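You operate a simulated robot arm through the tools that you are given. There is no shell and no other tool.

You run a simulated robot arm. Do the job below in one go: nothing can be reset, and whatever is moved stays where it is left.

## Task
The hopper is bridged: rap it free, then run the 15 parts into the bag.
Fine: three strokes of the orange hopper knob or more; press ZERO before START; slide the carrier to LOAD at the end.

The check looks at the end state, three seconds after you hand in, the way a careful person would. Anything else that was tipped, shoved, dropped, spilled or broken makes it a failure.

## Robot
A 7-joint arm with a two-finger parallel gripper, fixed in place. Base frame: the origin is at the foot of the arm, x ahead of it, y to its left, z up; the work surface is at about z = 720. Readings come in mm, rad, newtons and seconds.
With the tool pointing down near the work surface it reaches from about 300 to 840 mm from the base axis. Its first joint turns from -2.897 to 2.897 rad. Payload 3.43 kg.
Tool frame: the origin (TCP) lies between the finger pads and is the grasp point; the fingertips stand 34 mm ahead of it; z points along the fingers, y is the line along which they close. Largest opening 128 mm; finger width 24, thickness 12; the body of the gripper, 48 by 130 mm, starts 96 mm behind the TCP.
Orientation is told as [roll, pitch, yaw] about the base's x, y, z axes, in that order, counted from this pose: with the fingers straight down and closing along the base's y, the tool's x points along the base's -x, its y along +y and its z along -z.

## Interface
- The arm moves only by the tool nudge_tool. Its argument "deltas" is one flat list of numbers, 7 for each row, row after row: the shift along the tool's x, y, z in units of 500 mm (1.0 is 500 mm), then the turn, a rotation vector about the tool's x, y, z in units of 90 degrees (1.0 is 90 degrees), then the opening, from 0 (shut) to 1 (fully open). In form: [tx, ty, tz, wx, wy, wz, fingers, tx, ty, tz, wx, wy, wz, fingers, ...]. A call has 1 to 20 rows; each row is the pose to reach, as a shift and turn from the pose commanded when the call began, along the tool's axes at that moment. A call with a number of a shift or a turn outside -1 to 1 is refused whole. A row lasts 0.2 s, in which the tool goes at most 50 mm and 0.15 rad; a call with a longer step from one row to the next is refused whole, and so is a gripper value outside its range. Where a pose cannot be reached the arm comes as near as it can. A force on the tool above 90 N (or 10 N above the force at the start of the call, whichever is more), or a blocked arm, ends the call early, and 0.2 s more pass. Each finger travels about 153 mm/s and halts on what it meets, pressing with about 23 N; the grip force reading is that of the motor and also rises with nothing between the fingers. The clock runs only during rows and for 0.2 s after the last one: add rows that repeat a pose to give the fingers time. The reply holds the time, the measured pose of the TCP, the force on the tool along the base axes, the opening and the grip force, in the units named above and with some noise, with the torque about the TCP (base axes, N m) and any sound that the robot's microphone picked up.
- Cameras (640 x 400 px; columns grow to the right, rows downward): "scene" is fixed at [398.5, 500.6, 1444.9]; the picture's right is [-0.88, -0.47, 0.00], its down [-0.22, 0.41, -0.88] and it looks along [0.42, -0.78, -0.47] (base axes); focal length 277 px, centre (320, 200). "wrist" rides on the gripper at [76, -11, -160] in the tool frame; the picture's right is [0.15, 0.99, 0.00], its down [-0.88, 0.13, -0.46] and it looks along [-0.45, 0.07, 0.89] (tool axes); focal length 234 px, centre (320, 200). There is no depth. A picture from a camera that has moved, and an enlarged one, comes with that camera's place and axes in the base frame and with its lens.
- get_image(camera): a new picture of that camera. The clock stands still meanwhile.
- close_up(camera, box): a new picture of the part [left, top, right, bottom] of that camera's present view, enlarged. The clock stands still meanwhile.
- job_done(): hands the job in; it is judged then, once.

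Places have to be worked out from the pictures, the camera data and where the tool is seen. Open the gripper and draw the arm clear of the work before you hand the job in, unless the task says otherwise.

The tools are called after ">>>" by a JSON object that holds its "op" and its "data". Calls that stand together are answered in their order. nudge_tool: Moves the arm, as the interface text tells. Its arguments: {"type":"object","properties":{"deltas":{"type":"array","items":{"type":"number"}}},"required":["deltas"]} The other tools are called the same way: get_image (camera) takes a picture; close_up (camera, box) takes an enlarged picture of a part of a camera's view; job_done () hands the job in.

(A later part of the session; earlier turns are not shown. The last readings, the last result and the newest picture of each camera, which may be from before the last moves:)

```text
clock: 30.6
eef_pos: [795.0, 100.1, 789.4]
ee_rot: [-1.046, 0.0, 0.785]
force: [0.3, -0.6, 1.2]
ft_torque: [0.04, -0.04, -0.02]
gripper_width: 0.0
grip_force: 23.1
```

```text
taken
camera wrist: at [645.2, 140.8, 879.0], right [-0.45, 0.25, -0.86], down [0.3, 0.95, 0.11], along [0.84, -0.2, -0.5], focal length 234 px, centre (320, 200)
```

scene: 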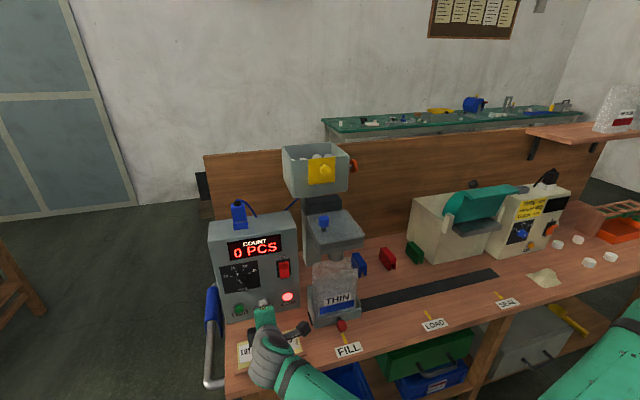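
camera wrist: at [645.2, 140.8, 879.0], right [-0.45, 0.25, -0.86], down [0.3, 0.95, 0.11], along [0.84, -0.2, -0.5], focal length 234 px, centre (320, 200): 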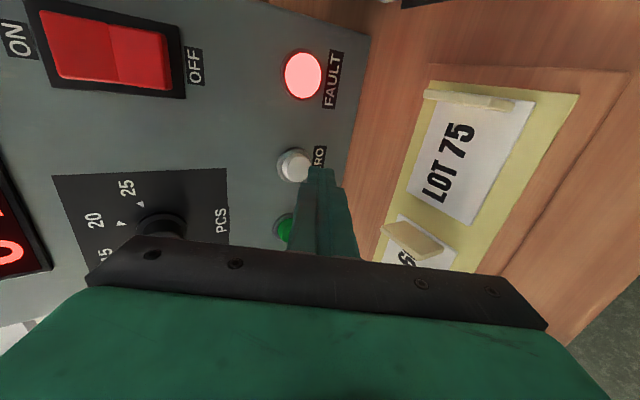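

TCP is at (633, 491, 789); from this view the ZERO cap is at about (629, 540, 782). I shift 3 mm in u and advance in 3 mm steps toward contact.

>>> {"op": "nudge_tool", "data": {"deltas": [0.0068, -0.003, 0.0052, 0, 0, 0, 0, 0.0068, -0.006, 0.0104, 0, 0, 0, 0, 0.0068, -0.009, 0.0156, 0, 0, 0, 0, 0.0068, -0.012, 0.0208, 0, 0, 0, 0, 0.0068, -0.012, 0.0208, 0, 0, 0, 0]}}

>>> {"op": "close_up", "data": {"camera": "wrist", "box": [240, 100, 400, 200]}}

>>> {"op": "close_up", "data": {"camera": "scene", "box": [220, 230, 340, 330]}}

```text
clock: 31.8
eef_pos: [800.8, 86.4, 789.7]
ee_rot: [-1.048, -0.002, 0.781]
force: [-0.9, 1.6, -1.0]
ft_torque: [0.12, 0.1, 0.07]
gripper_width: 0.0
grip_force: 22.7
heard: click
```

```text
4.00 times, centred on (320, 150) of wrist
camera zoom: at [652.4, 127.7, 879.5], right [-0.45, 0.25, -0.86], down [0.3, 0.95, 0.12], along [0.84, -0.2, -0.5], focal length 937 px, centre (320, 400)
```

zoom: 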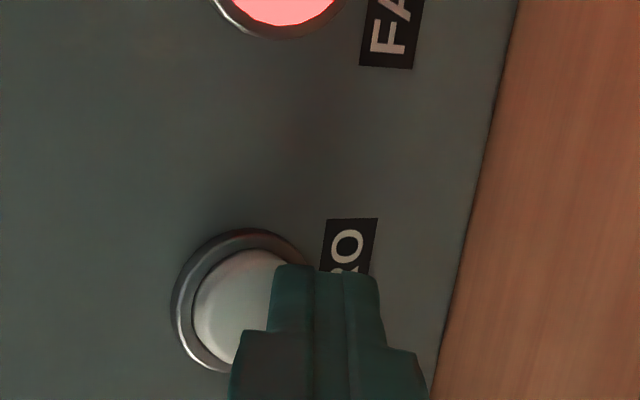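

```text
4.00 times, centred on (280, 280) of scene
camera zoom: at [398.5, 500.6, 1444.9], right [-0.88, -0.47, 0.0], down [-0.22, 0.41, -0.88], along [0.42, -0.78, -0.47], focal length 1108 px, centre (480, -120)
```

zoom: 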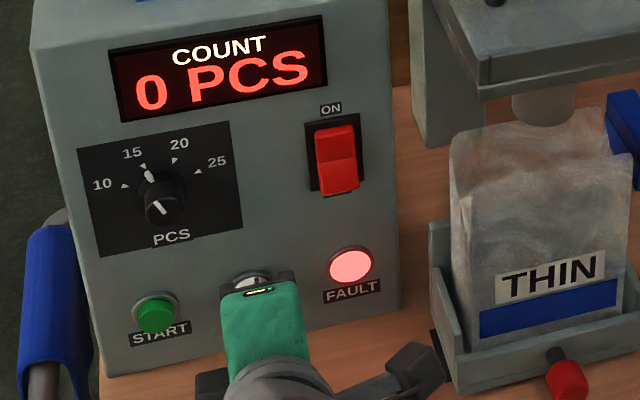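

A click was heard — ZERO went in. I release it by drawing back 20 mm and check the lamp and display.

>>> {"op": "nudge_tool", "data": {"deltas": [0, 0.01, -0.0173, 0, 0, 0, 0, 0, 0.02, -0.0346, 0, 0, 0, 0, 0, 0.025, -0.0433, 0, 0, 0, 0, 0, 0.025, -0.0433, 0, 0, 0, 0]}}

>>> {"op": "close_up", "data": {"camera": "scene", "box": [220, 230, 340, 330]}}

>>> {"op": "get_image", "data": {"camera": "wrist"}}

```text
clock: 32.8
eef_pos: [780.9, 105.6, 790.7]
ee_rot: [-1.046, 0.001, 0.785]
force: [0.5, 0.5, -0.1]
ft_torque: [0.02, 0.0, 0.03]
gripper_width: 0.1
grip_force: 23.1
```

```text
4.00 times, centred on (280, 280) of scene
camera zoom: at [398.5, 500.6, 1444.9], right [-0.88, -0.47, 0.0], down [-0.22, 0.41, -0.88], along [0.42, -0.78, -0.47], focal length 1108 px, centre (480, -120)
```

zoom: 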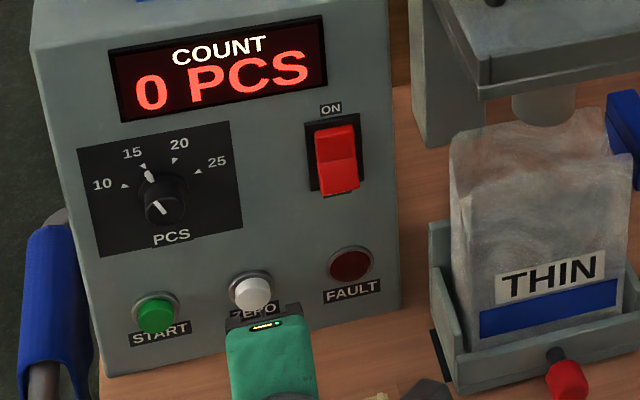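

```text
taken
camera wrist: at [632.3, 146.4, 880.2], right [-0.45, 0.25, -0.86], down [0.3, 0.95, 0.11], along [0.84, -0.2, -0.5], focal length 234 px, centre (320, 200)
```

wrist: 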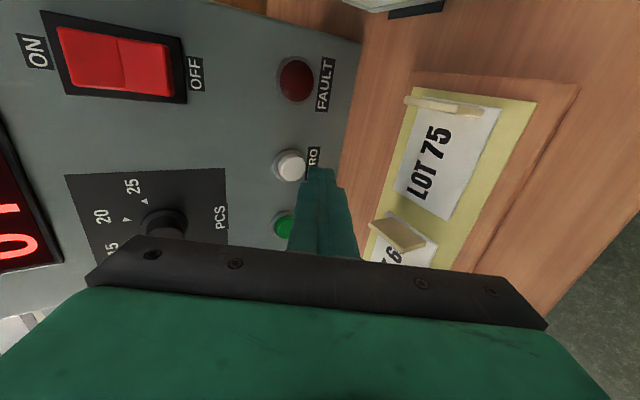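

FAULT went out and the display shows 0 PCS. The bag stands under the spout at FILL, so I shift 72 mm sideways to line up with START, still ~20 mm off the panel.

>>> {"op": "nudge_tool", "data": {"deltas": [-0.0481, 0.001, 0.0006, 0, 0, 0, 0, -0.0963, 0.0019, 0.0011, 0, 0, 0, 0, -0.1444, 0.0029, 0.0017, 0, 0, 0, 0, -0.1444, 0.0029, 0.0017, 0, 0, 0, 0]}}

>>> {"op": "get_image", "data": {"camera": "wrist"}}

>>> {"op": "close_up", "data": {"camera": "scene", "box": [200, 240, 360, 360]}}

```text
clock: 33.8
eef_pos: [832.1, 157.3, 787.8]
ee_rot: [-1.047, -0.001, 0.785]
force: [-0.2, -0.2, -0.8]
ft_torque: [-0.02, 0.01, 0.01]
gripper_width: 0.1
grip_force: 22.8
```

```text
taken
camera wrist: at [684.0, 198.2, 879.0], right [-0.45, 0.25, -0.86], down [0.3, 0.95, 0.11], along [0.84, -0.2, -0.5], focal length 234 px, centre (320, 200)
```

wrist: 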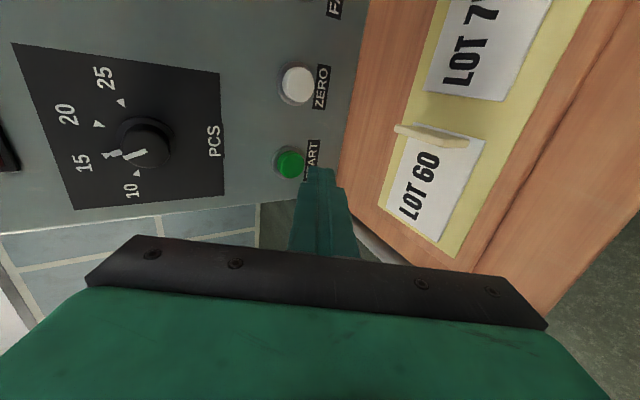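

```text
3.33 times, centred on (280, 300) of scene
camera zoom: at [398.5, 500.6, 1444.9], right [-0.88, -0.47, 0.0], down [-0.22, 0.41, -0.88], along [0.42, -0.78, -0.47], focal length 924 px, centre (453, -133)
```

zoom: 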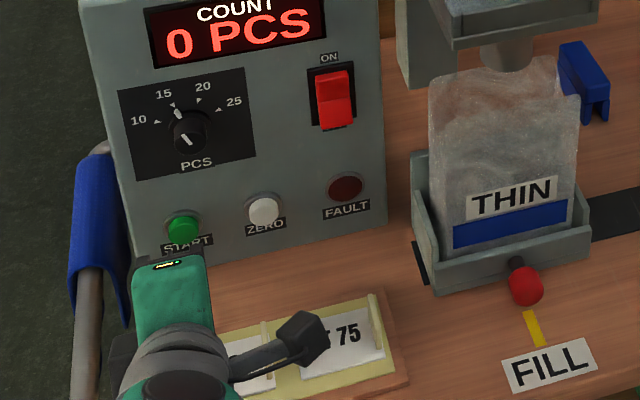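

START is straight ahead of the fingertips (cap at about u 698, z 785). I press it in small steps, to the same depth that made ZERO click.

>>> {"op": "nudge_tool", "data": {"deltas": [0.001, -0.0117, 0.0163, 0, 0, 0, 0, 0.001, -0.0177, 0.0267, 0, 0, 0, 0, 0.001, -0.0217, 0.0336, 0, 0, 0, 0, 0.001, -0.0257, 0.0406, 0, 0, 0, 0, 0.001, -0.0277, 0.0441, 0, 0, 0, 0, 0.001, -0.0277, 0.0441, 0, 0, 0, 0]}}

>>> {"op": "get_image", "data": {"camera": "scene"}}

```text
clock: 35.2
eef_pos: [850.2, 136.5, 790.2]
ee_rot: [-1.048, 0.0, 0.786]
force: [-1.8, -0.1, 0.0]
ft_torque: [-0.01, -0.02, -0.06]
gripper_width: 0.0
grip_force: 23.9
```

```text
taken
```

scene: 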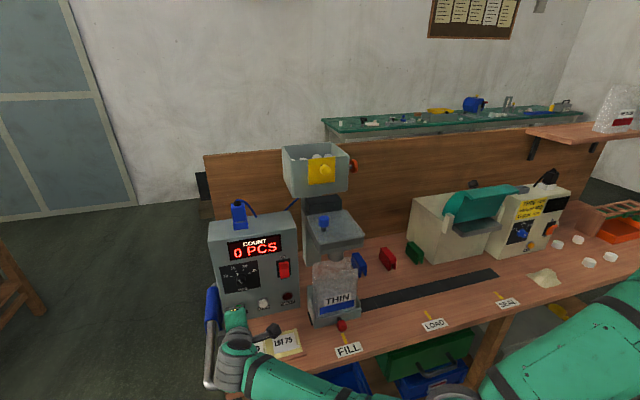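

Light contact (~1.5 N), no click yet. I go 2–4 mm deeper.

>>> {"op": "nudge_tool", "data": {"deltas": [0, -0.002, 0.0035, 0, 0, 0, 0, 0, -0.003, 0.0052, 0, 0, 0, 0, 0, -0.004, 0.0069, 0, 0, 0, 0]}}

>>> {"op": "close_up", "data": {"camera": "scene", "box": [200, 220, 360, 340]}}

```text
clock: 36.0
eef_pos: [853.3, 134.7, 789.4]
ee_rot: [-1.047, 0.002, 0.787]
force: [-13.0, 5.5, -0.4]
ft_torque: [0.02, 0.11, -0.15]
gripper_width: 0.0
grip_force: 23.4
heard: click
```

```text
3.33 times, centred on (280, 280) of scene
camera zoom: at [398.5, 500.6, 1444.9], right [-0.88, -0.47, 0.0], down [-0.22, 0.41, -0.88], along [0.42, -0.78, -0.47], focal length 924 px, centre (453, -67)
```

zoom: 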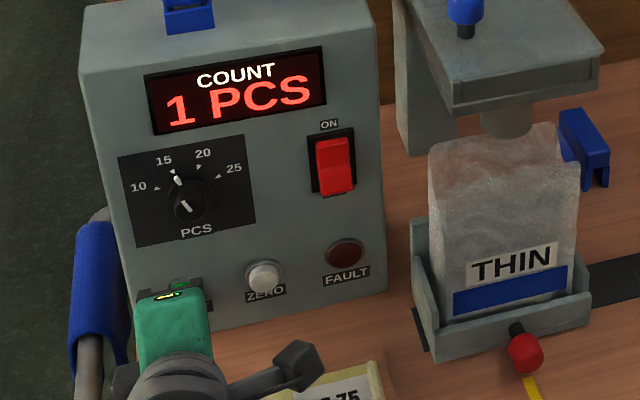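

START clicked and the count has begun (1 PCS). I release the button by backing off 25 mm and watch the run.

>>> {"op": "nudge_tool", "data": {"deltas": [0, 0.01, -0.0173, 0, 0, 0, 0, 0, 0.02, -0.0346, 0, 0, 0, 0, 0, 0.028, -0.0485, 0, 0, 0, 0, 0, 0.028, -0.0485, 0, 0, 0, 0]}}

>>> {"op": "get_image", "data": {"camera": "scene"}}

>>> {"op": "close_up", "data": {"camera": "scene", "box": [200, 220, 360, 340]}}

```text
clock: 37.0
eef_pos: [831.9, 153.8, 791.0]
ee_rot: [-1.047, 0.001, 0.786]
force: [-0.4, -0.1, 0.2]
ft_torque: [0.01, -0.03, 0.03]
gripper_width: 0.1
grip_force: 22.6
```

```text
taken
```

scene: 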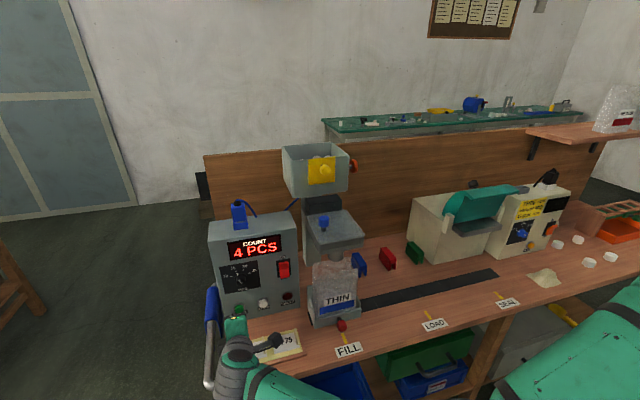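

```text
3.33 times, centred on (280, 280) of scene
camera zoom: at [398.5, 500.6, 1444.9], right [-0.88, -0.47, 0.0], down [-0.22, 0.41, -0.88], along [0.42, -0.78, -0.47], focal length 924 px, centre (453, -67)
```

zoom: 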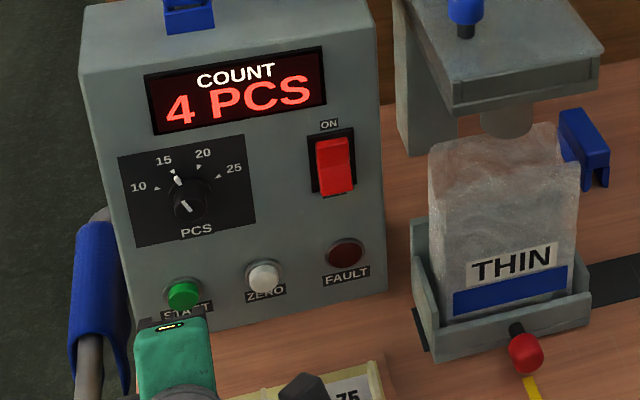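

4 PCS and counting. While it runs I back the arm away from the panel to a free spot at about (640, 370, 950).

>>> {"op": "nudge_tool", "data": {"deltas": [0.01, -0.0205, -0.0696, 0, 0, 0, 0, 0.0333, -0.057, -0.1391, 0, 0, 0, 0, 0.0602, -0.0935, -0.2087, 0, 0, 0, 0, 0.0871, -0.13, -0.2782, 0, 0, 0, 0, 0.114, -0.1664, -0.3478, 0, 0, 0, 0, 0.114, -0.1664, -0.3478, 0, 0, 0, 0]}}

>>> {"op": "get_image", "data": {"camera": "scene"}}

>>> {"op": "close_up", "data": {"camera": "scene", "box": [200, 220, 360, 340]}}

```text
clock: 38.4
eef_pos: [717.3, 190.3, 947.8]
ee_rot: [-1.046, 0.0, 0.785]
force: [-0.1, -0.2, 0.8]
ft_torque: [0.0, -0.04, -0.02]
gripper_width: 0.0
grip_force: 23.4
```

```text
taken
```

scene: 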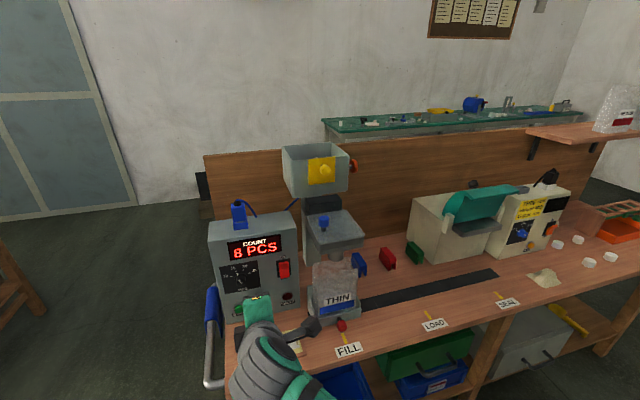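

```text
3.33 times, centred on (280, 280) of scene
camera zoom: at [398.5, 500.6, 1444.9], right [-0.88, -0.47, 0.0], down [-0.22, 0.41, -0.88], along [0.42, -0.78, -0.47], focal length 924 px, centre (453, -67)
```

zoom: 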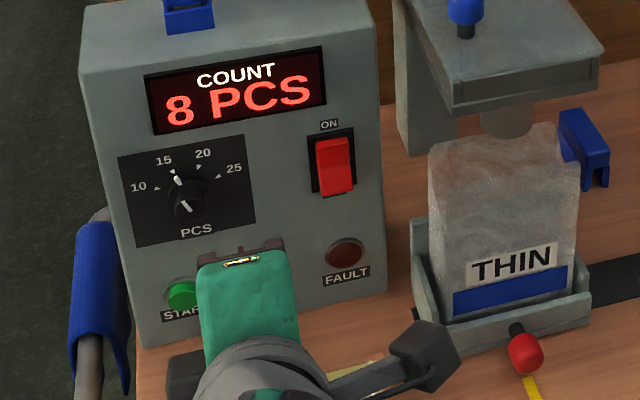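

8 PCS and running. In free air I turn the tool +90° about its own axis so the fingers will close along u for gripping the carrier knob.

>>> {"op": "nudge_tool", "data": {"deltas": [0, 0, 0, 0, 0, 0.0909, 0, 0, 0, 0, 0, 0, 0.1818, 0, 0, 0, 0, 0, 0, 0.2727, 0, 0, 0, 0, 0, 0, 0.3636, 0, 0, 0, 0, 0, 0, 0.4545, 0, 0, 0, 0, 0, 0, 0.5454, 0, 0, 0, 0, 0, 0, 0.6363, 0, 0, 0, 0, 0, 0, 0.7272, 0, 0, 0, 0, 0, 0, 0.8181, 0, 0, 0, 0, 0, 0, 0.909, 0, 0, 0, 0, 0, 0, 1.0, 0, 0, 0, 0, 0, 0, 1.0, 0]}}

>>> {"op": "get_image", "data": {"camera": "scene"}}

>>> {"op": "close_up", "data": {"camera": "scene", "box": [200, 220, 360, 340]}}

```text
clock: 41.2
eef_pos: [771.4, 118.6, 875.5]
ee_rot: [-0.552, -0.897, 0.15]
force: [-0.4, -0.3, 0.2]
ft_torque: [0.01, 0.01, 0.03]
gripper_width: 0.1
grip_force: 22.5
out of reach, approached as far as the arm can: row 5, 6, 7, 8, 9, 10, 11, 12
stopped in row 12: the arm was blocked; the commanded pose is now the measured one
```

```text
taken
```

scene: 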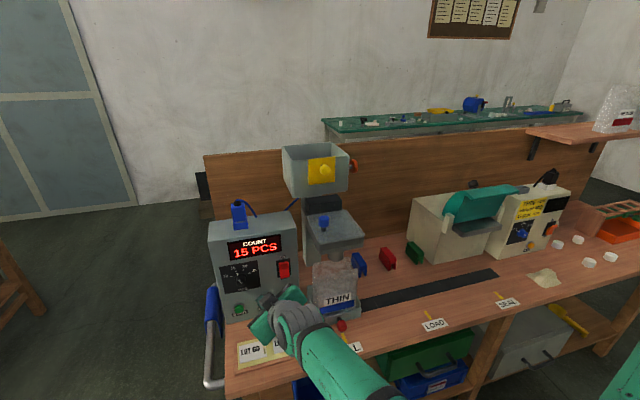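

```text
3.33 times, centred on (280, 280) of scene
camera zoom: at [398.5, 500.6, 1444.9], right [-0.88, -0.47, 0.0], down [-0.22, 0.41, -0.88], along [0.42, -0.78, -0.47], focal length 924 px, centre (453, -67)
```

zoom: 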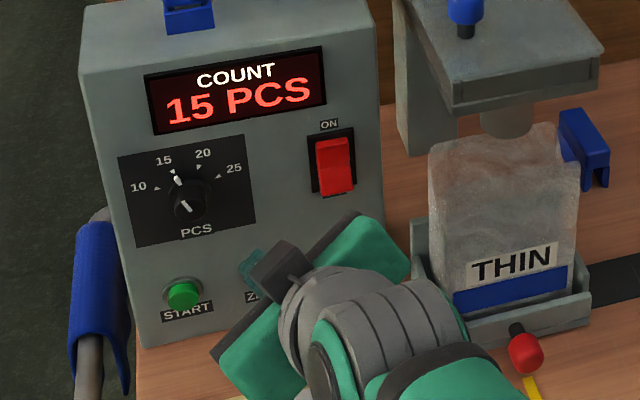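

Counter reached 15 PCS. The turn ran into a joint limit there (no contact, force ~0), so I undo it: back to the earlier tool orientation while retreating toward (560, 380, 950).

>>> {"op": "nudge_tool", "data": {"deltas": [0.0016, -0.0115, -0.0306, 0.0131, 0.0142, -0.082, 0, 0.0032, -0.0229, -0.0612, 0.0262, 0.0285, -0.1641, 0, 0.0048, -0.0344, -0.0917, 0.0393, 0.0427, -0.2461, 0, 0.0064, -0.0458, -0.1223, 0.0524, 0.0569, -0.3281, 0, 0.008, -0.0573, -0.1529, 0.0654, 0.0711, -0.4101, 0, 0.0096, -0.0687, -0.1835, 0.0785, 0.0854, -0.4922, 0, 0.0112, -0.0802, -0.214, 0.0916, 0.0996, -0.5742, 0, 0.0128, -0.0916, -0.2446, 0.1047, 0.1138, -0.6562, 0, 0.0128, -0.0916, -0.2446, 0.1047, 0.1138, -0.6562, 0]}}

>>> {"op": "get_image", "data": {"camera": "scene"}}

>>> {"op": "get_image", "data": {"camera": "wrist"}}

```text
clock: 43.2
eef_pos: [664.9, 131.5, 950.3]
ee_rot: [-1.045, 0.001, 0.789]
force: [0.1, 1.0, -0.3]
ft_torque: [0.01, 0.02, -0.01]
gripper_width: 0.0
grip_force: 22.8
```

```text
taken
```

scene: 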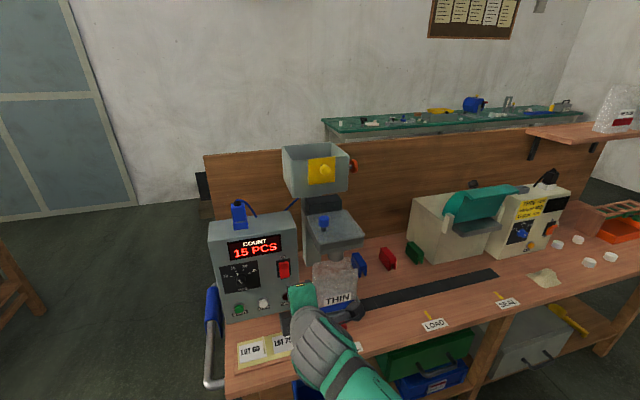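

```text
taken
camera wrist: at [515.9, 171.4, 1040.6], right [-0.46, 0.24, -0.86], down [0.29, 0.95, 0.11], along [0.84, -0.2, -0.5], focal length 234 px, centre (320, 200)
```

wrist: 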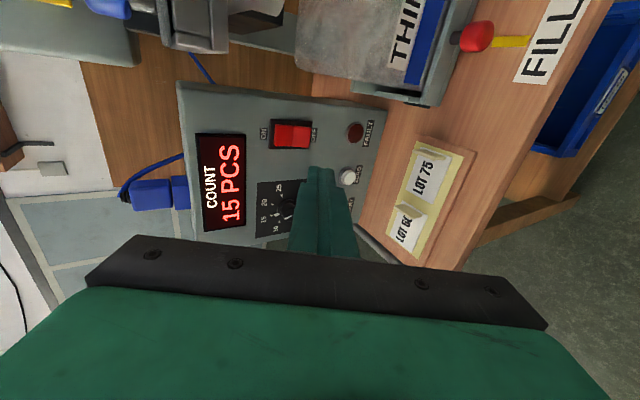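

Back at (563, 377, 950) with the count steady at 15 PCS. I zoom in on the carrier, bag and red knob before handling it.

>>> {"op": "close_up", "data": {"camera": "wrist", "box": [280, 0, 600, 120]}}

>>> {"op": "close_up", "data": {"camera": "scene", "box": [290, 240, 380, 340]}}

>>> {"op": "close_up", "data": {"camera": "scene", "box": [200, 200, 310, 290]}}

```text
2.00 times, centred on (440, 60) of wrist
camera zoom: at [515.9, 171.4, 1040.6], right [-0.46, 0.24, -0.86], down [0.29, 0.95, 0.11], along [0.84, -0.2, -0.5], focal length 468 px, centre (80, 480)
```

zoom: 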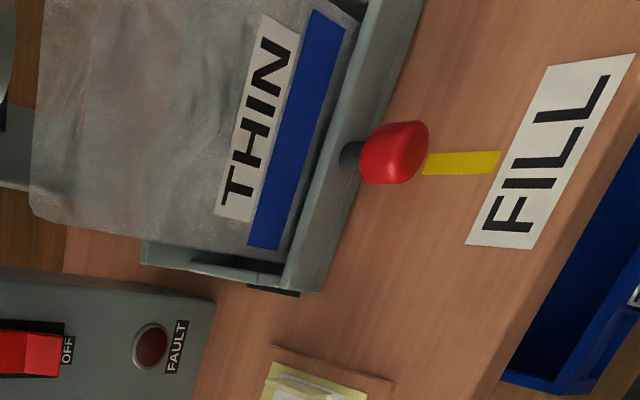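

```text
4.00 times, centred on (335, 290) of scene
camera zoom: at [398.5, 500.6, 1444.9], right [-0.88, -0.47, 0.0], down [-0.22, 0.41, -0.88], along [0.42, -0.78, -0.47], focal length 1108 px, centre (260, -160)
```

zoom: 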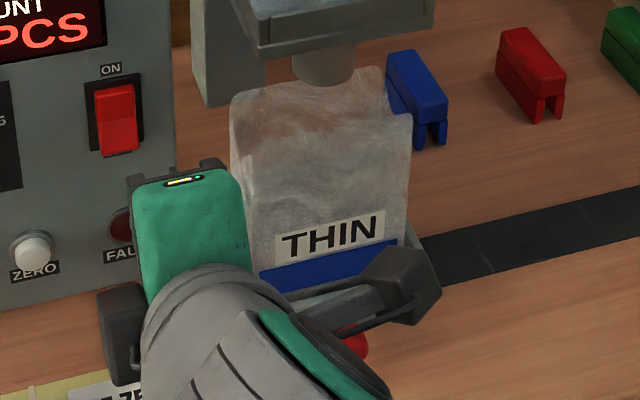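

```text
4.44 times, centred on (255, 245) of scene
camera zoom: at [398.5, 500.6, 1444.9], right [-0.88, -0.47, 0.0], down [-0.22, 0.41, -0.88], along [0.42, -0.78, -0.47], focal length 1232 px, centre (609, 0)
```

zoom: 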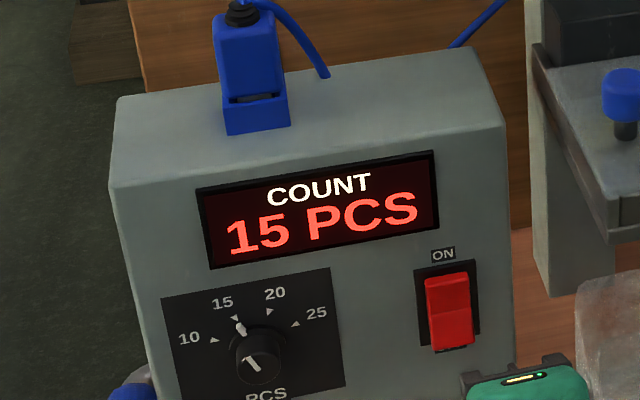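

Everything reads well: 15 PCS, bag full-looking in the carrier, red knob center at about (420, 426, 743). I tilt the tool back to 30° so I can push the knob sideways with the stiff side of the closed fingers.

>>> {"op": "nudge_tool", "data": {"deltas": [0, 0, 0, -0.0833, 0, 0, 0, 0, 0, 0, -0.1667, 0, 0, 0, 0, 0, 0, -0.25, 0, 0, 0, 0, 0, 0, -0.3333, 0, 0, 0, 0, 0, 0, -0.3333, 0, 0, 0]}}

>>> {"op": "get_image", "data": {"camera": "scene"}}

>>> {"op": "get_image", "data": {"camera": "wrist"}}

```text
clock: 44.4
eef_pos: [665.5, 131.1, 949.1]
ee_rot: [-0.519, 0.001, 0.789]
force: [-0.3, 0.0, 0.0]
ft_torque: [-0.01, -0.03, -0.03]
gripper_width: 0.2
grip_force: 22.9
```

```text
taken
```

scene: 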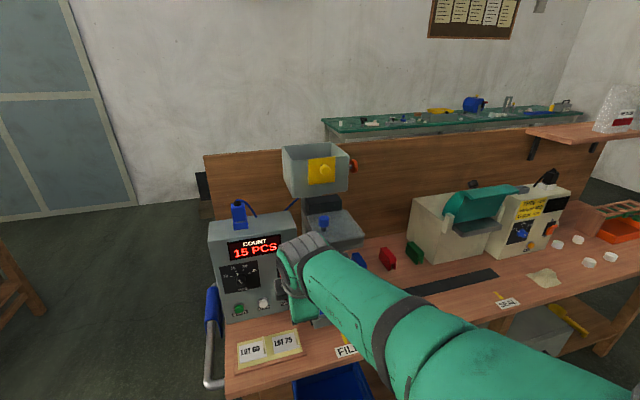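

```text
taken
camera wrist: at [561.0, 127.6, 1093.4], right [-0.71, 0.5, -0.49], down [0.38, 0.86, 0.33], along [0.59, 0.05, -0.81], focal length 234 px, centre (320, 200)
```

wrist: 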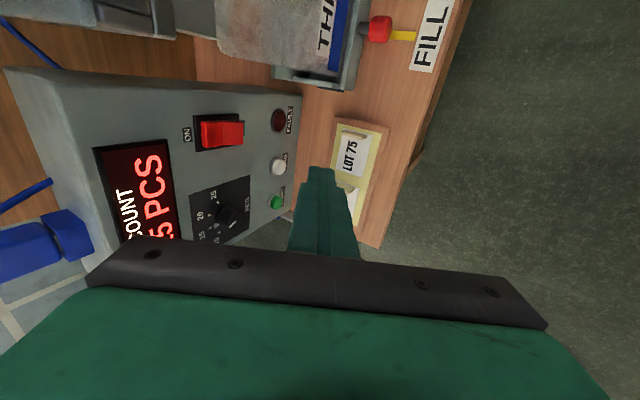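

Orientation is good. I lower the closed fingers to the left (+u) of the red knob: to about (466, 416, 761), with the fingertips ~6 mm above the bench and ~13 mm in front of the carrier wall.

>>> {"op": "nudge_tool", "data": {"deltas": [0.0467, 0.0152, 0.0484, 0, 0, 0, 0, 0.0933, 0.0305, 0.0969, 0, 0, 0, 0, 0.14, 0.0457, 0.1453, 0, 0, 0, 0, 0.1866, 0.0609, 0.1937, 0, 0, 0, 0, 0.1893, 0.0815, 0.2503, 0, 0, 0, 0, 0.1919, 0.1022, 0.3069, 0, 0, 0, 0, 0.1919, 0.1022, 0.3069, 0, 0, 0, 0]}}

>>> {"op": "get_image", "data": {"camera": "wrist"}}

>>> {"op": "get_image", "data": {"camera": "scene"}}

```text
clock: 46.0
eef_pos: [622.4, 35.9, 791.7]
ee_rot: [-0.522, 0.0, 0.787]
force: [0.1, -0.2, -0.3]
ft_torque: [0.0, -0.02, 0.02]
gripper_width: 0.0
grip_force: 23.2
```

```text
taken
camera wrist: at [518.5, 33.3, 935.9], right [-0.71, 0.5, -0.49], down [0.38, 0.86, 0.33], along [0.59, 0.05, -0.8], focal length 234 px, centre (320, 200)
```

wrist: 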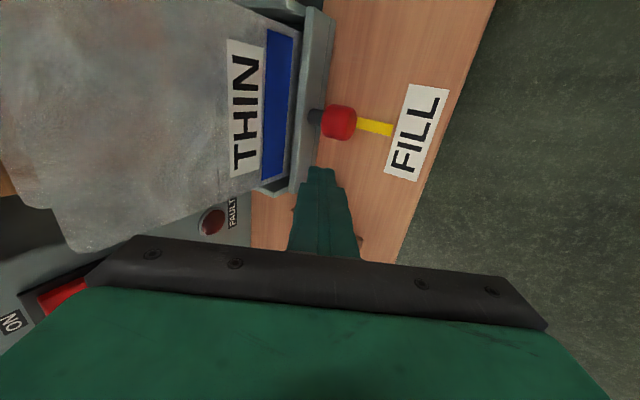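

```text
taken
```

scene: 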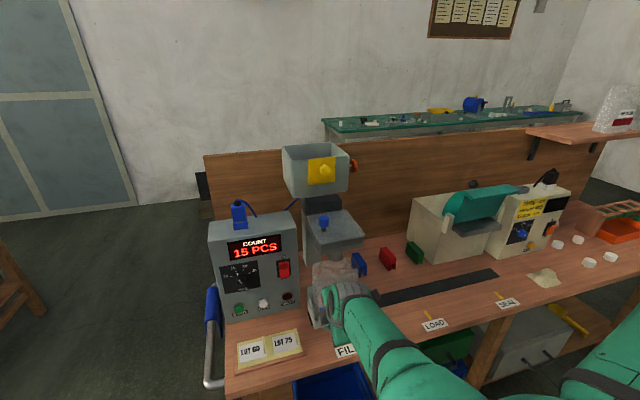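

TCP at (465.5, 415, 792); the knob shows at about (420, 428, 742). I go down the last 30 mm to knob height.

>>> {"op": "nudge_tool", "data": {"deltas": [0, 0.0094, 0.0177, 0, 0, 0, 0, 0, 0.0189, 0.0353, 0, 0, 0, 0, 0, 0.0283, 0.053, 0, 0, 0, 0, 0, 0.0283, 0.053, 0, 0, 0, 0]}}

>>> {"op": "get_image", "data": {"camera": "wrist"}}

>>> {"op": "close_up", "data": {"camera": "scene", "box": [280, 240, 440, 360]}}

```text
clock: 47.0
eef_pos: [622.4, 37.4, 762.5]
ee_rot: [-0.523, 0.001, 0.791]
force: [-0.2, -0.2, 0.4]
ft_torque: [0.0, -0.04, -0.01]
gripper_width: 0.2
grip_force: 23.0
```

```text
taken
camera wrist: at [517.7, 33.9, 906.3], right [-0.71, 0.5, -0.49], down [0.38, 0.86, 0.33], along [0.59, 0.05, -0.8], focal length 234 px, centre (320, 200)
```

wrist: 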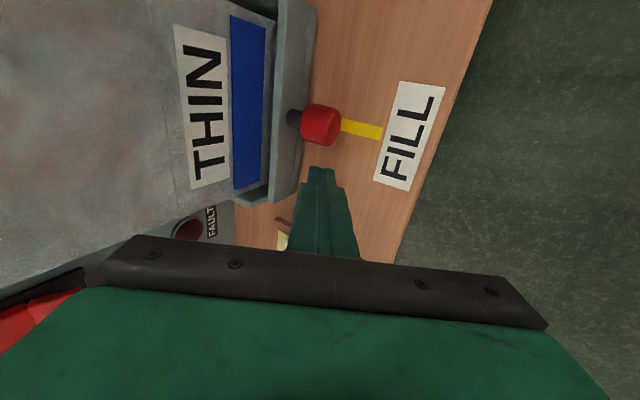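

```text
3.33 times, centred on (360, 300) of scene
camera zoom: at [398.5, 500.6, 1444.9], right [-0.88, -0.47, 0.0], down [-0.22, 0.41, -0.88], along [0.42, -0.78, -0.47], focal length 924 px, centre (187, -133)
```

zoom: 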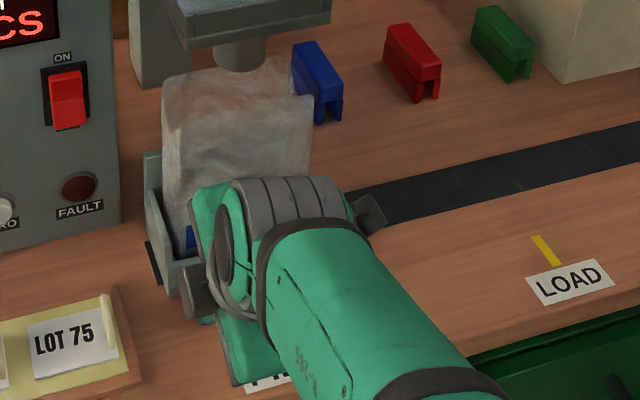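

Fingers are level with the knob and about 18 mm to its left. I push slowly along -u, 30 mm in small steps, to see how the carrier starts to slide.

>>> {"op": "nudge_tool", "data": {"deltas": [0.016, 0, 0, 0, 0, 0, 0, 0.03, 0, 0, 0, 0, 0, 0, 0.038, 0, 0, 0, 0, 0, 0, 0.046, 0, 0, 0, 0, 0, 0, 0.054, 0, 0, 0, 0, 0, 0, 0.06, 0, 0, 0, 0, 0, 0]}}

>>> {"op": "get_image", "data": {"camera": "wrist"}}

>>> {"op": "close_up", "data": {"camera": "scene", "box": [280, 220, 440, 340]}}

```text
clock: 48.4
eef_pos: [599.6, 19.0, 761.7]
ee_rot: [-0.523, 0.001, 0.789]
force: [1.5, 3.0, 0.3]
ft_torque: [0.03, -0.04, -0.01]
gripper_width: 0.0
grip_force: 23.1
```

```text
taken
camera wrist: at [495.6, 15.1, 906.9], right [-0.71, 0.5, -0.49], down [0.38, 0.86, 0.33], along [0.59, 0.05, -0.8], focal length 234 px, centre (320, 200)
```

wrist: 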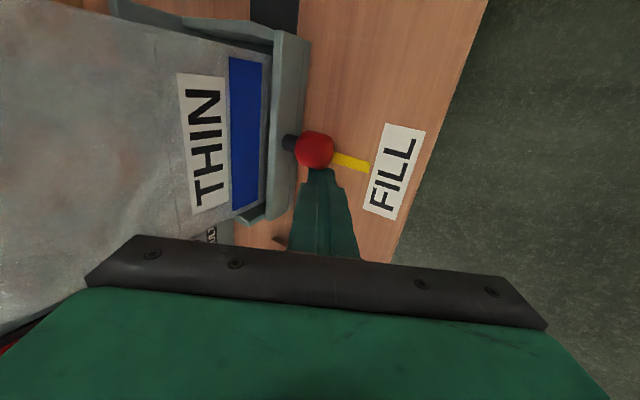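

```text
3.33 times, centred on (360, 280) of scene
camera zoom: at [398.5, 500.6, 1444.9], right [-0.88, -0.47, 0.0], down [-0.22, 0.41, -0.88], along [0.42, -0.78, -0.47], focal length 924 px, centre (187, -67)
```

zoom: 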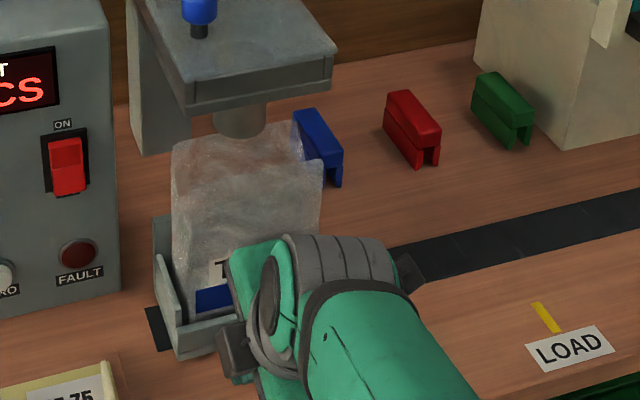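

The carrier slides easily (about 3 N), bag upright. I keep pushing smoothly by about 100 mm along -u, with soft start and stop.

>>> {"op": "nudge_tool", "data": {"deltas": [0.008, -0.0005, 0.0003, 0, 0, 0, 0, 0.02, -0.001, 0.0006, 0, 0, 0, 0, 0.036, -0.0016, 0.0009, 0, 0, 0, 0, 0.054, -0.002, 0.0012, 0, 0, 0, 0, 0.074, -0.0026, 0.0015, 0, 0, 0, 0, 0.094, -0.003, 0.0018, 0, 0, 0, 0, 0.114, -0.0036, 0.0021, 0, 0, 0, 0, 0.134, -0.004, 0.0024, 0, 0, 0, 0, 0.154, -0.0046, 0.0027, 0, 0, 0, 0, 0.174, -0.0052, 0.003, 0, 0, 0, 0, 0.19, -0.0052, 0.003, 0, 0, 0, 0, 0.2, -0.0052, 0.003, 0, 0, 0, 0, 0.205, -0.0052, 0.003, 0, 0, 0, 0]}}

>>> {"op": "get_image", "data": {"camera": "wrist"}}

>>> {"op": "get_image", "data": {"camera": "scene"}}

```text
clock: 51.2
eef_pos: [529.2, -57.4, 761.5]
ee_rot: [-0.52, -0.001, 0.789]
force: [1.2, 2.4, -0.6]
ft_torque: [0.07, -0.06, 0.03]
gripper_width: 0.0
grip_force: 23.6
```

```text
taken
camera wrist: at [425.6, -60.1, 905.9], right [-0.71, 0.5, -0.49], down [0.38, 0.86, 0.33], along [0.59, 0.05, -0.81], focal length 234 px, centre (320, 200)
```

wrist: 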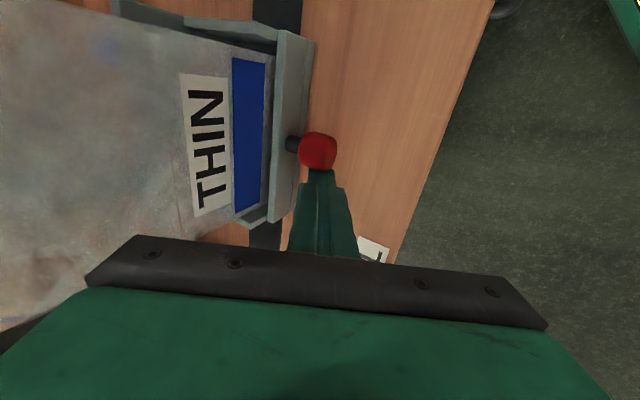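

```text
taken
```

scene: 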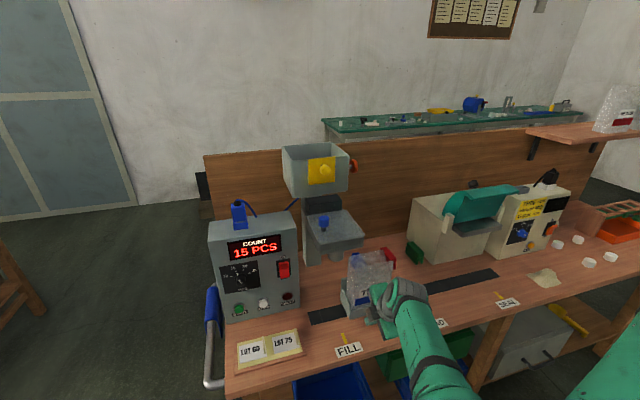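

Smooth so far: TCP u=334, so the knob is at about 306; LOAD is at about u=140. I push another 120 mm and then check.

>>> {"op": "nudge_tool", "data": {"deltas": [0.008, 0, 0, 0, 0, 0, 0, 0.02, 0, 0, 0, 0, 0, 0, 0.036, 0, 0, 0, 0, 0, 0, 0.054, 0, 0, 0, 0, 0, 0, 0.074, 0, 0, 0, 0, 0, 0, 0.094, 0, 0, 0, 0, 0, 0, 0.114, 0, 0, 0, 0, 0, 0, 0.134, 0, 0, 0, 0, 0, 0, 0.154, 0, 0, 0, 0, 0, 0, 0.174, 0, 0, 0, 0, 0, 0, 0.194, 0, 0, 0, 0, 0, 0, 0.212, 0, 0, 0, 0, 0, 0, 0.226, 0, 0, 0, 0, 0, 0, 0.236, 0, 0, 0, 0, 0, 0, 0.24, 0, 0, 0, 0, 0, 0]}}

>>> {"op": "get_image", "data": {"camera": "wrist"}}

>>> {"op": "get_image", "data": {"camera": "scene"}}

```text
clock: 54.4
eef_pos: [444.8, -143.2, 761.5]
ee_rot: [-0.522, 0.0, 0.788]
force: [2.6, 0.1, -1.2]
ft_torque: [-0.02, -0.03, 0.05]
gripper_width: 0.0
grip_force: 23.3
```

```text
taken
camera wrist: at [341.4, -146.8, 906.4], right [-0.71, 0.5, -0.49], down [0.38, 0.86, 0.33], along [0.59, 0.05, -0.8], focal length 234 px, centre (320, 200)
```

wrist: 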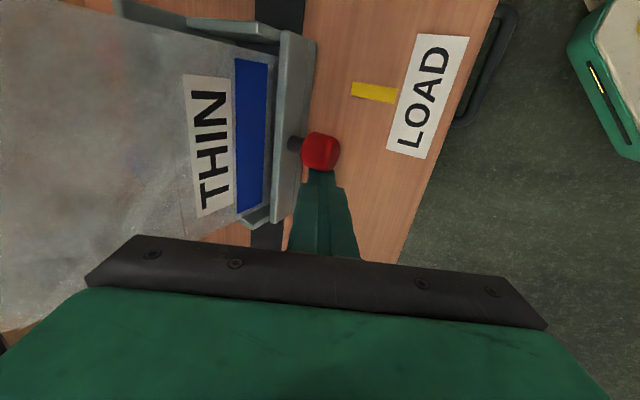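

```text
taken
```

scene: 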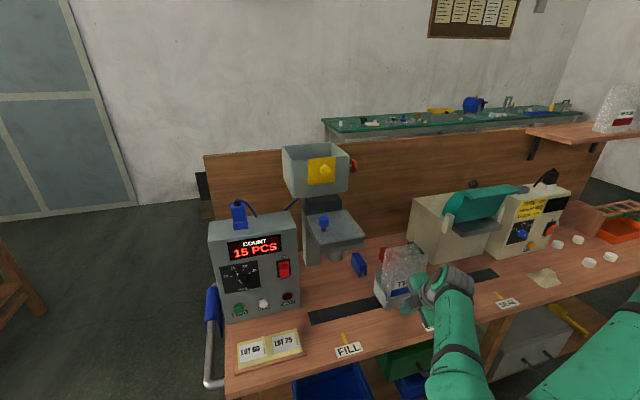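

The LOAD mark works out at u≈139.5 and the knob is now at about 187, so ~47 mm remain. I push that last stretch with a soft stop.

>>> {"op": "nudge_tool", "data": {"deltas": [0.008, 0, 0, 0, 0, 0, 0, 0.02, 0, 0, 0, 0, 0, 0, 0.034, 0, 0, 0, 0, 0, 0, 0.048, 0, 0, 0, 0, 0, 0, 0.062, 0, 0, 0, 0, 0, 0, 0.074, 0, 0, 0, 0, 0, 0, 0.083, 0, 0, 0, 0, 0, 0, 0.088, 0, 0, 0, 0, 0, 0, 0.09, 0, 0, 0, 0, 0, 0]}}

>>> {"op": "get_image", "data": {"camera": "wrist"}}

>>> {"op": "get_image", "data": {"camera": "scene"}}

```text
clock: 56.4
eef_pos: [412.7, -174.6, 760.6]
ee_rot: [-0.522, -0.003, 0.788]
force: [1.7, 1.6, 0.7]
ft_torque: [0.04, -0.05, 0.0]
gripper_width: 0.0
grip_force: 23.1
```

```text
taken
camera wrist: at [309.2, -177.5, 905.8], right [-0.71, 0.5, -0.49], down [0.38, 0.86, 0.33], along [0.59, 0.05, -0.81], focal length 234 px, centre (320, 200)
```

wrist: 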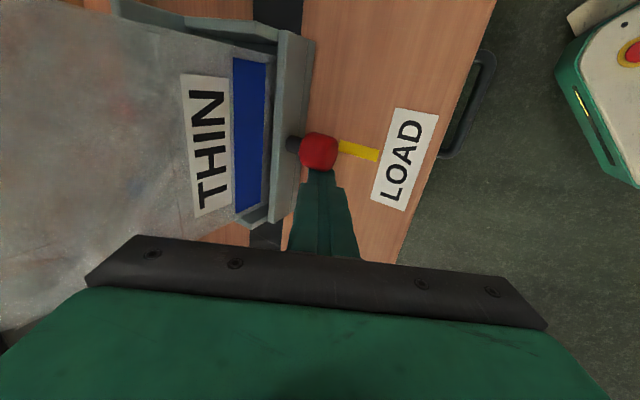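

```text
taken
```

scene: 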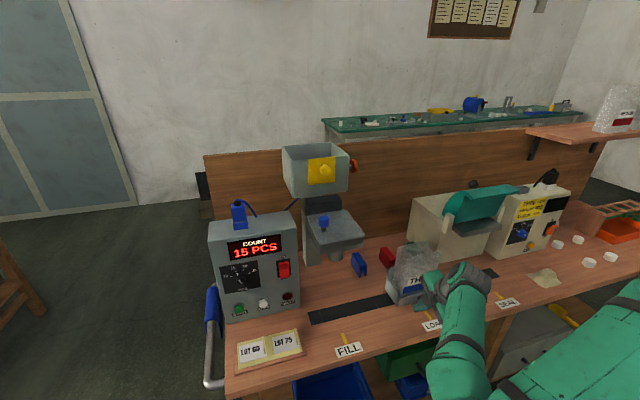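

Knob is at about u=144 by picture against the LOAD mark at 140 (at FILL it sat within ~1 mm of its mark). I nudge it 4 mm further.

>>> {"op": "nudge_tool", "data": {"deltas": [0.004, 0, 0, 0, 0, 0, 0, 0.007, 0, 0, 0, 0, 0, 0, 0.0085, 0, 0, 0, 0, 0, 0, 0.0085, 0, 0, 0, 0, 0, 0]}}

>>> {"op": "close_up", "data": {"camera": "wrist", "box": [240, 90, 480, 240]}}

```text
clock: 57.4
eef_pos: [410.8, -177.1, 761.8]
ee_rot: [-0.522, 0.0, 0.787]
force: [0.6, 1.7, 0.5]
ft_torque: [0.06, -0.06, -0.01]
gripper_width: 0.0
grip_force: 23.0
```

```text
2.67 times, centred on (360, 165) of wrist
camera zoom: at [306.3, -180.8, 906.3], right [-0.71, 0.5, -0.49], down [0.38, 0.86, 0.33], along [0.59, 0.05, -0.81], focal length 624 px, centre (213, 293)
```

zoom: 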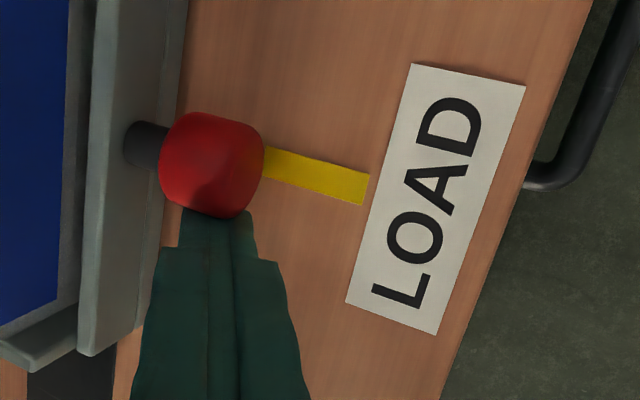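

Now the knob lines up with the LOAD mark within ~1 mm. I part from the knob (25 mm in +u), then rise and back off.

>>> {"op": "nudge_tool", "data": {"deltas": [-0.015, 0, 0, 0, 0, 0, 0, -0.035, 0, 0, 0, 0, 0, 0, -0.05, 0, 0, 0, 0, 0, 0, -0.05, -0.0218, -0.0644, 0, 0, 0, 0, -0.05, -0.0436, -0.1288, 0, 0, 0, 0, -0.05, -0.0654, -0.1932, 0, 0, 0, 0, -0.05, -0.0654, -0.1932, 0, 0, 0, 0]}}

>>> {"op": "get_image", "data": {"camera": "wrist"}}

>>> {"op": "get_image", "data": {"camera": "scene"}}

```text
clock: 59.0
eef_pos: [414.3, -146.2, 860.2]
ee_rot: [-0.523, -0.001, 0.787]
force: [0.2, 0.4, 0.3]
ft_torque: [-0.01, -0.02, -0.02]
gripper_width: 0.2
grip_force: 23.3
```

```text
taken
camera wrist: at [309.9, -149.9, 1005.5], right [-0.71, 0.5, -0.49], down [0.38, 0.86, 0.33], along [0.59, 0.05, -0.81], focal length 234 px, centre (320, 200)
```

wrist: 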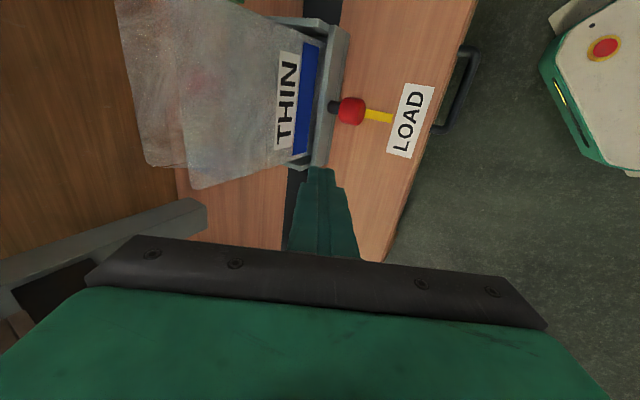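

```text
taken
```

scene: 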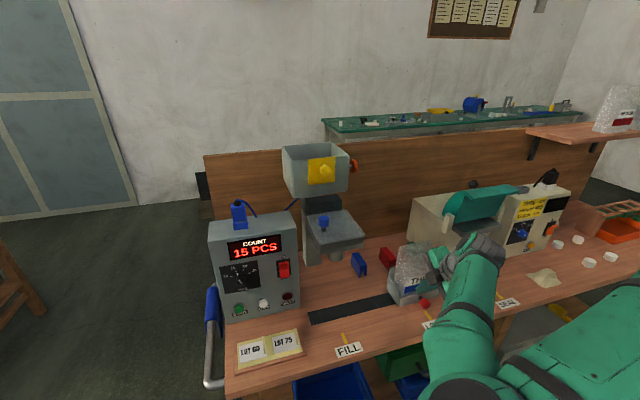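

The carrier stands at LOAD with the bag upright. I raise the arm well clear, to about (250, 396, 1150).

>>> {"op": "nudge_tool", "data": {"deltas": [-0.015, -0.0363, -0.0628, 0, 0, 0, 0, -0.03, -0.0725, -0.1256, 0, 0, 0, 0, -0.045, -0.1088, -0.1884, 0, 0, 0, 0, -0.06, -0.145, -0.2512, 0, 0, 0, 0, -0.075, -0.1813, -0.314, 0, 0, 0, 0, -0.09, -0.2175, -0.3767, 0, 0, 0, 0, -0.105, -0.2538, -0.4395, 0, 0, 0, 0, -0.12, -0.29, -0.5023, 0, 0, 0, 0, -0.12, -0.29, -0.5023, 0, 0, 0, 0.5, -0.12, -0.29, -0.5023, 0, 0, 0, 1.0, -0.12, -0.29, -0.5023, 0, 0, 0, 1.0]}}

>>> {"op": "get_image", "data": {"camera": "wrist"}}

>>> {"op": "get_image", "data": {"camera": "scene"}}

```text
clock: 61.4
eef_pos: [455.8, -100.9, 1154.5]
ee_rot: [-0.523, -0.001, 0.789]
force: [-0.2, -0.2, 0.3]
ft_torque: [0.02, 0.02, -0.01]
gripper_width: 128.0
grip_force: 0.1
out of reach, approached as far as the arm can: row 1, 2, 3, 4, 5, 6
```

```text
taken
camera wrist: at [351.5, -104.1, 1299.0], right [-0.71, 0.5, -0.49], down [0.38, 0.86, 0.33], along [0.59, 0.05, -0.8], focal length 234 px, centre (320, 200)
```

wrist: 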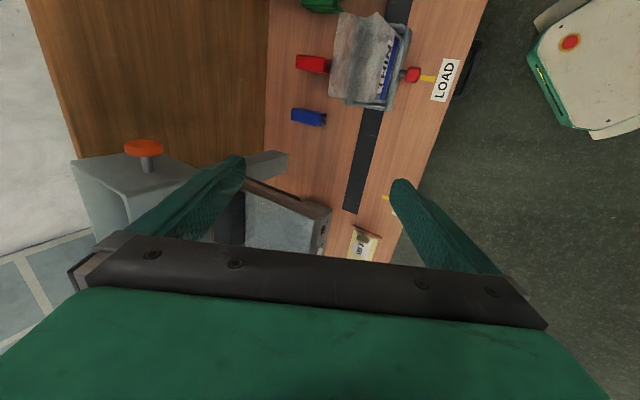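

```text
taken
```

scene: 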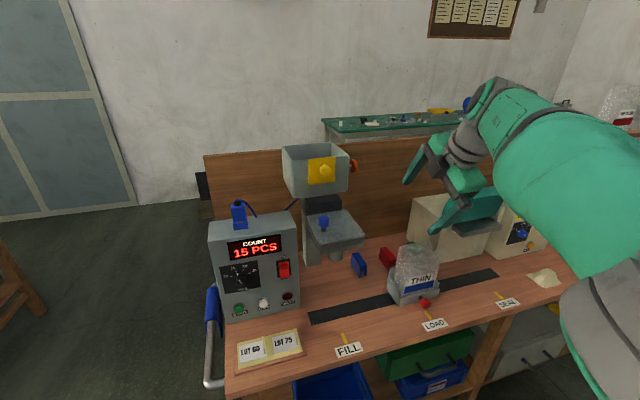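

Arm is clear and the gripper open. I zoom in on the carrier, bag, spout area and counter for a last check.

>>> {"op": "close_up", "data": {"camera": "scene", "box": [370, 235, 450, 335]}}

>>> {"op": "close_up", "data": {"camera": "scene", "box": [200, 200, 360, 330]}}

>>> {"op": "close_up", "data": {"camera": "wrist", "box": [260, 0, 500, 150]}}

>>> {"op": "close_up", "data": {"camera": "scene", "box": [270, 130, 370, 200]}}

```text
4.00 times, centred on (410, 285) of scene
camera zoom: at [398.5, 500.6, 1444.9], right [-0.88, -0.47, 0.0], down [-0.22, 0.41, -0.88], along [0.42, -0.78, -0.47], focal length 1108 px, centre (-40, -140)
```

zoom: 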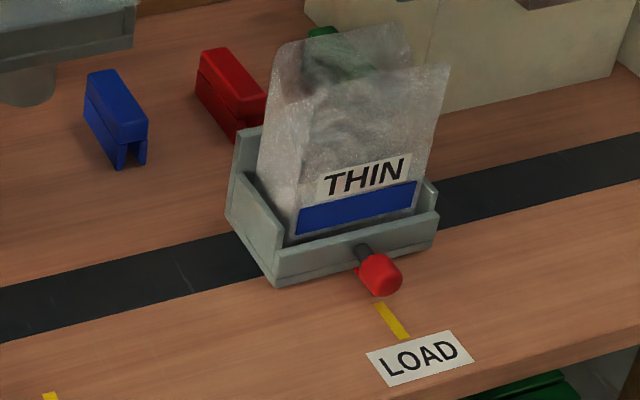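

```text
3.08 times, centred on (280, 265) of scene
camera zoom: at [398.5, 500.6, 1444.9], right [-0.88, -0.47, 0.0], down [-0.22, 0.41, -0.88], along [0.42, -0.78, -0.47], focal length 853 px, centre (443, 0)
```

zoom: 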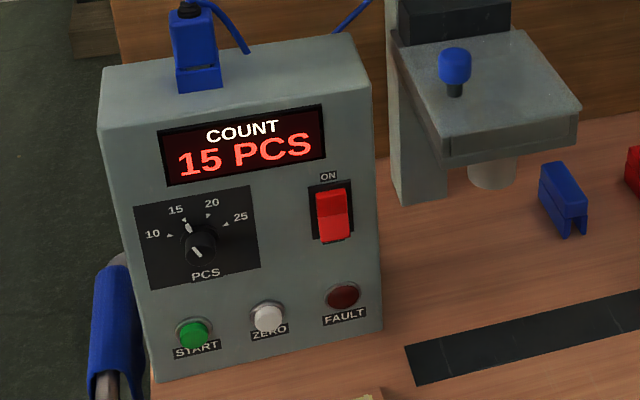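

```text
2.67 times, centred on (380, 75) of wrist
camera zoom: at [351.5, -104.1, 1299.0], right [-0.71, 0.5, -0.49], down [0.38, 0.86, 0.33], along [0.59, 0.05, -0.8], focal length 624 px, centre (160, 533)
```

zoom: 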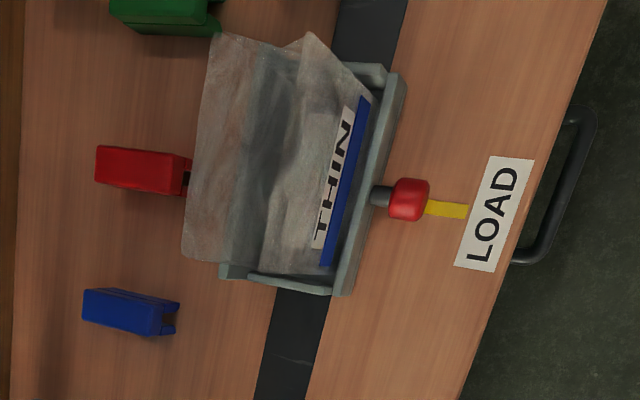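

```text
5.71 times, centred on (320, 165) of scene
camera zoom: at [398.5, 500.6, 1444.9], right [-0.88, -0.47, 0.0], down [-0.22, 0.41, -0.88], along [0.42, -0.78, -0.47], focal length 1584 px, centre (320, 400)
```

zoom: 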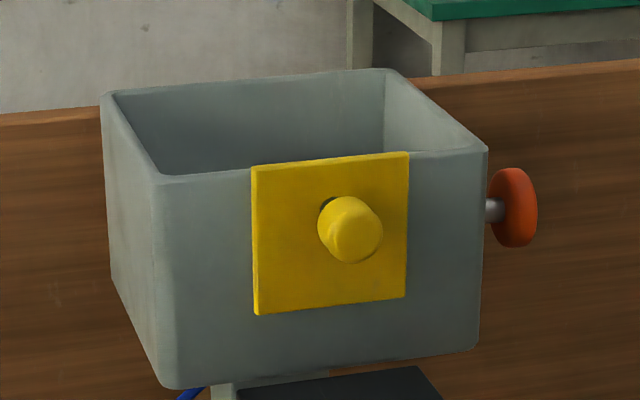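

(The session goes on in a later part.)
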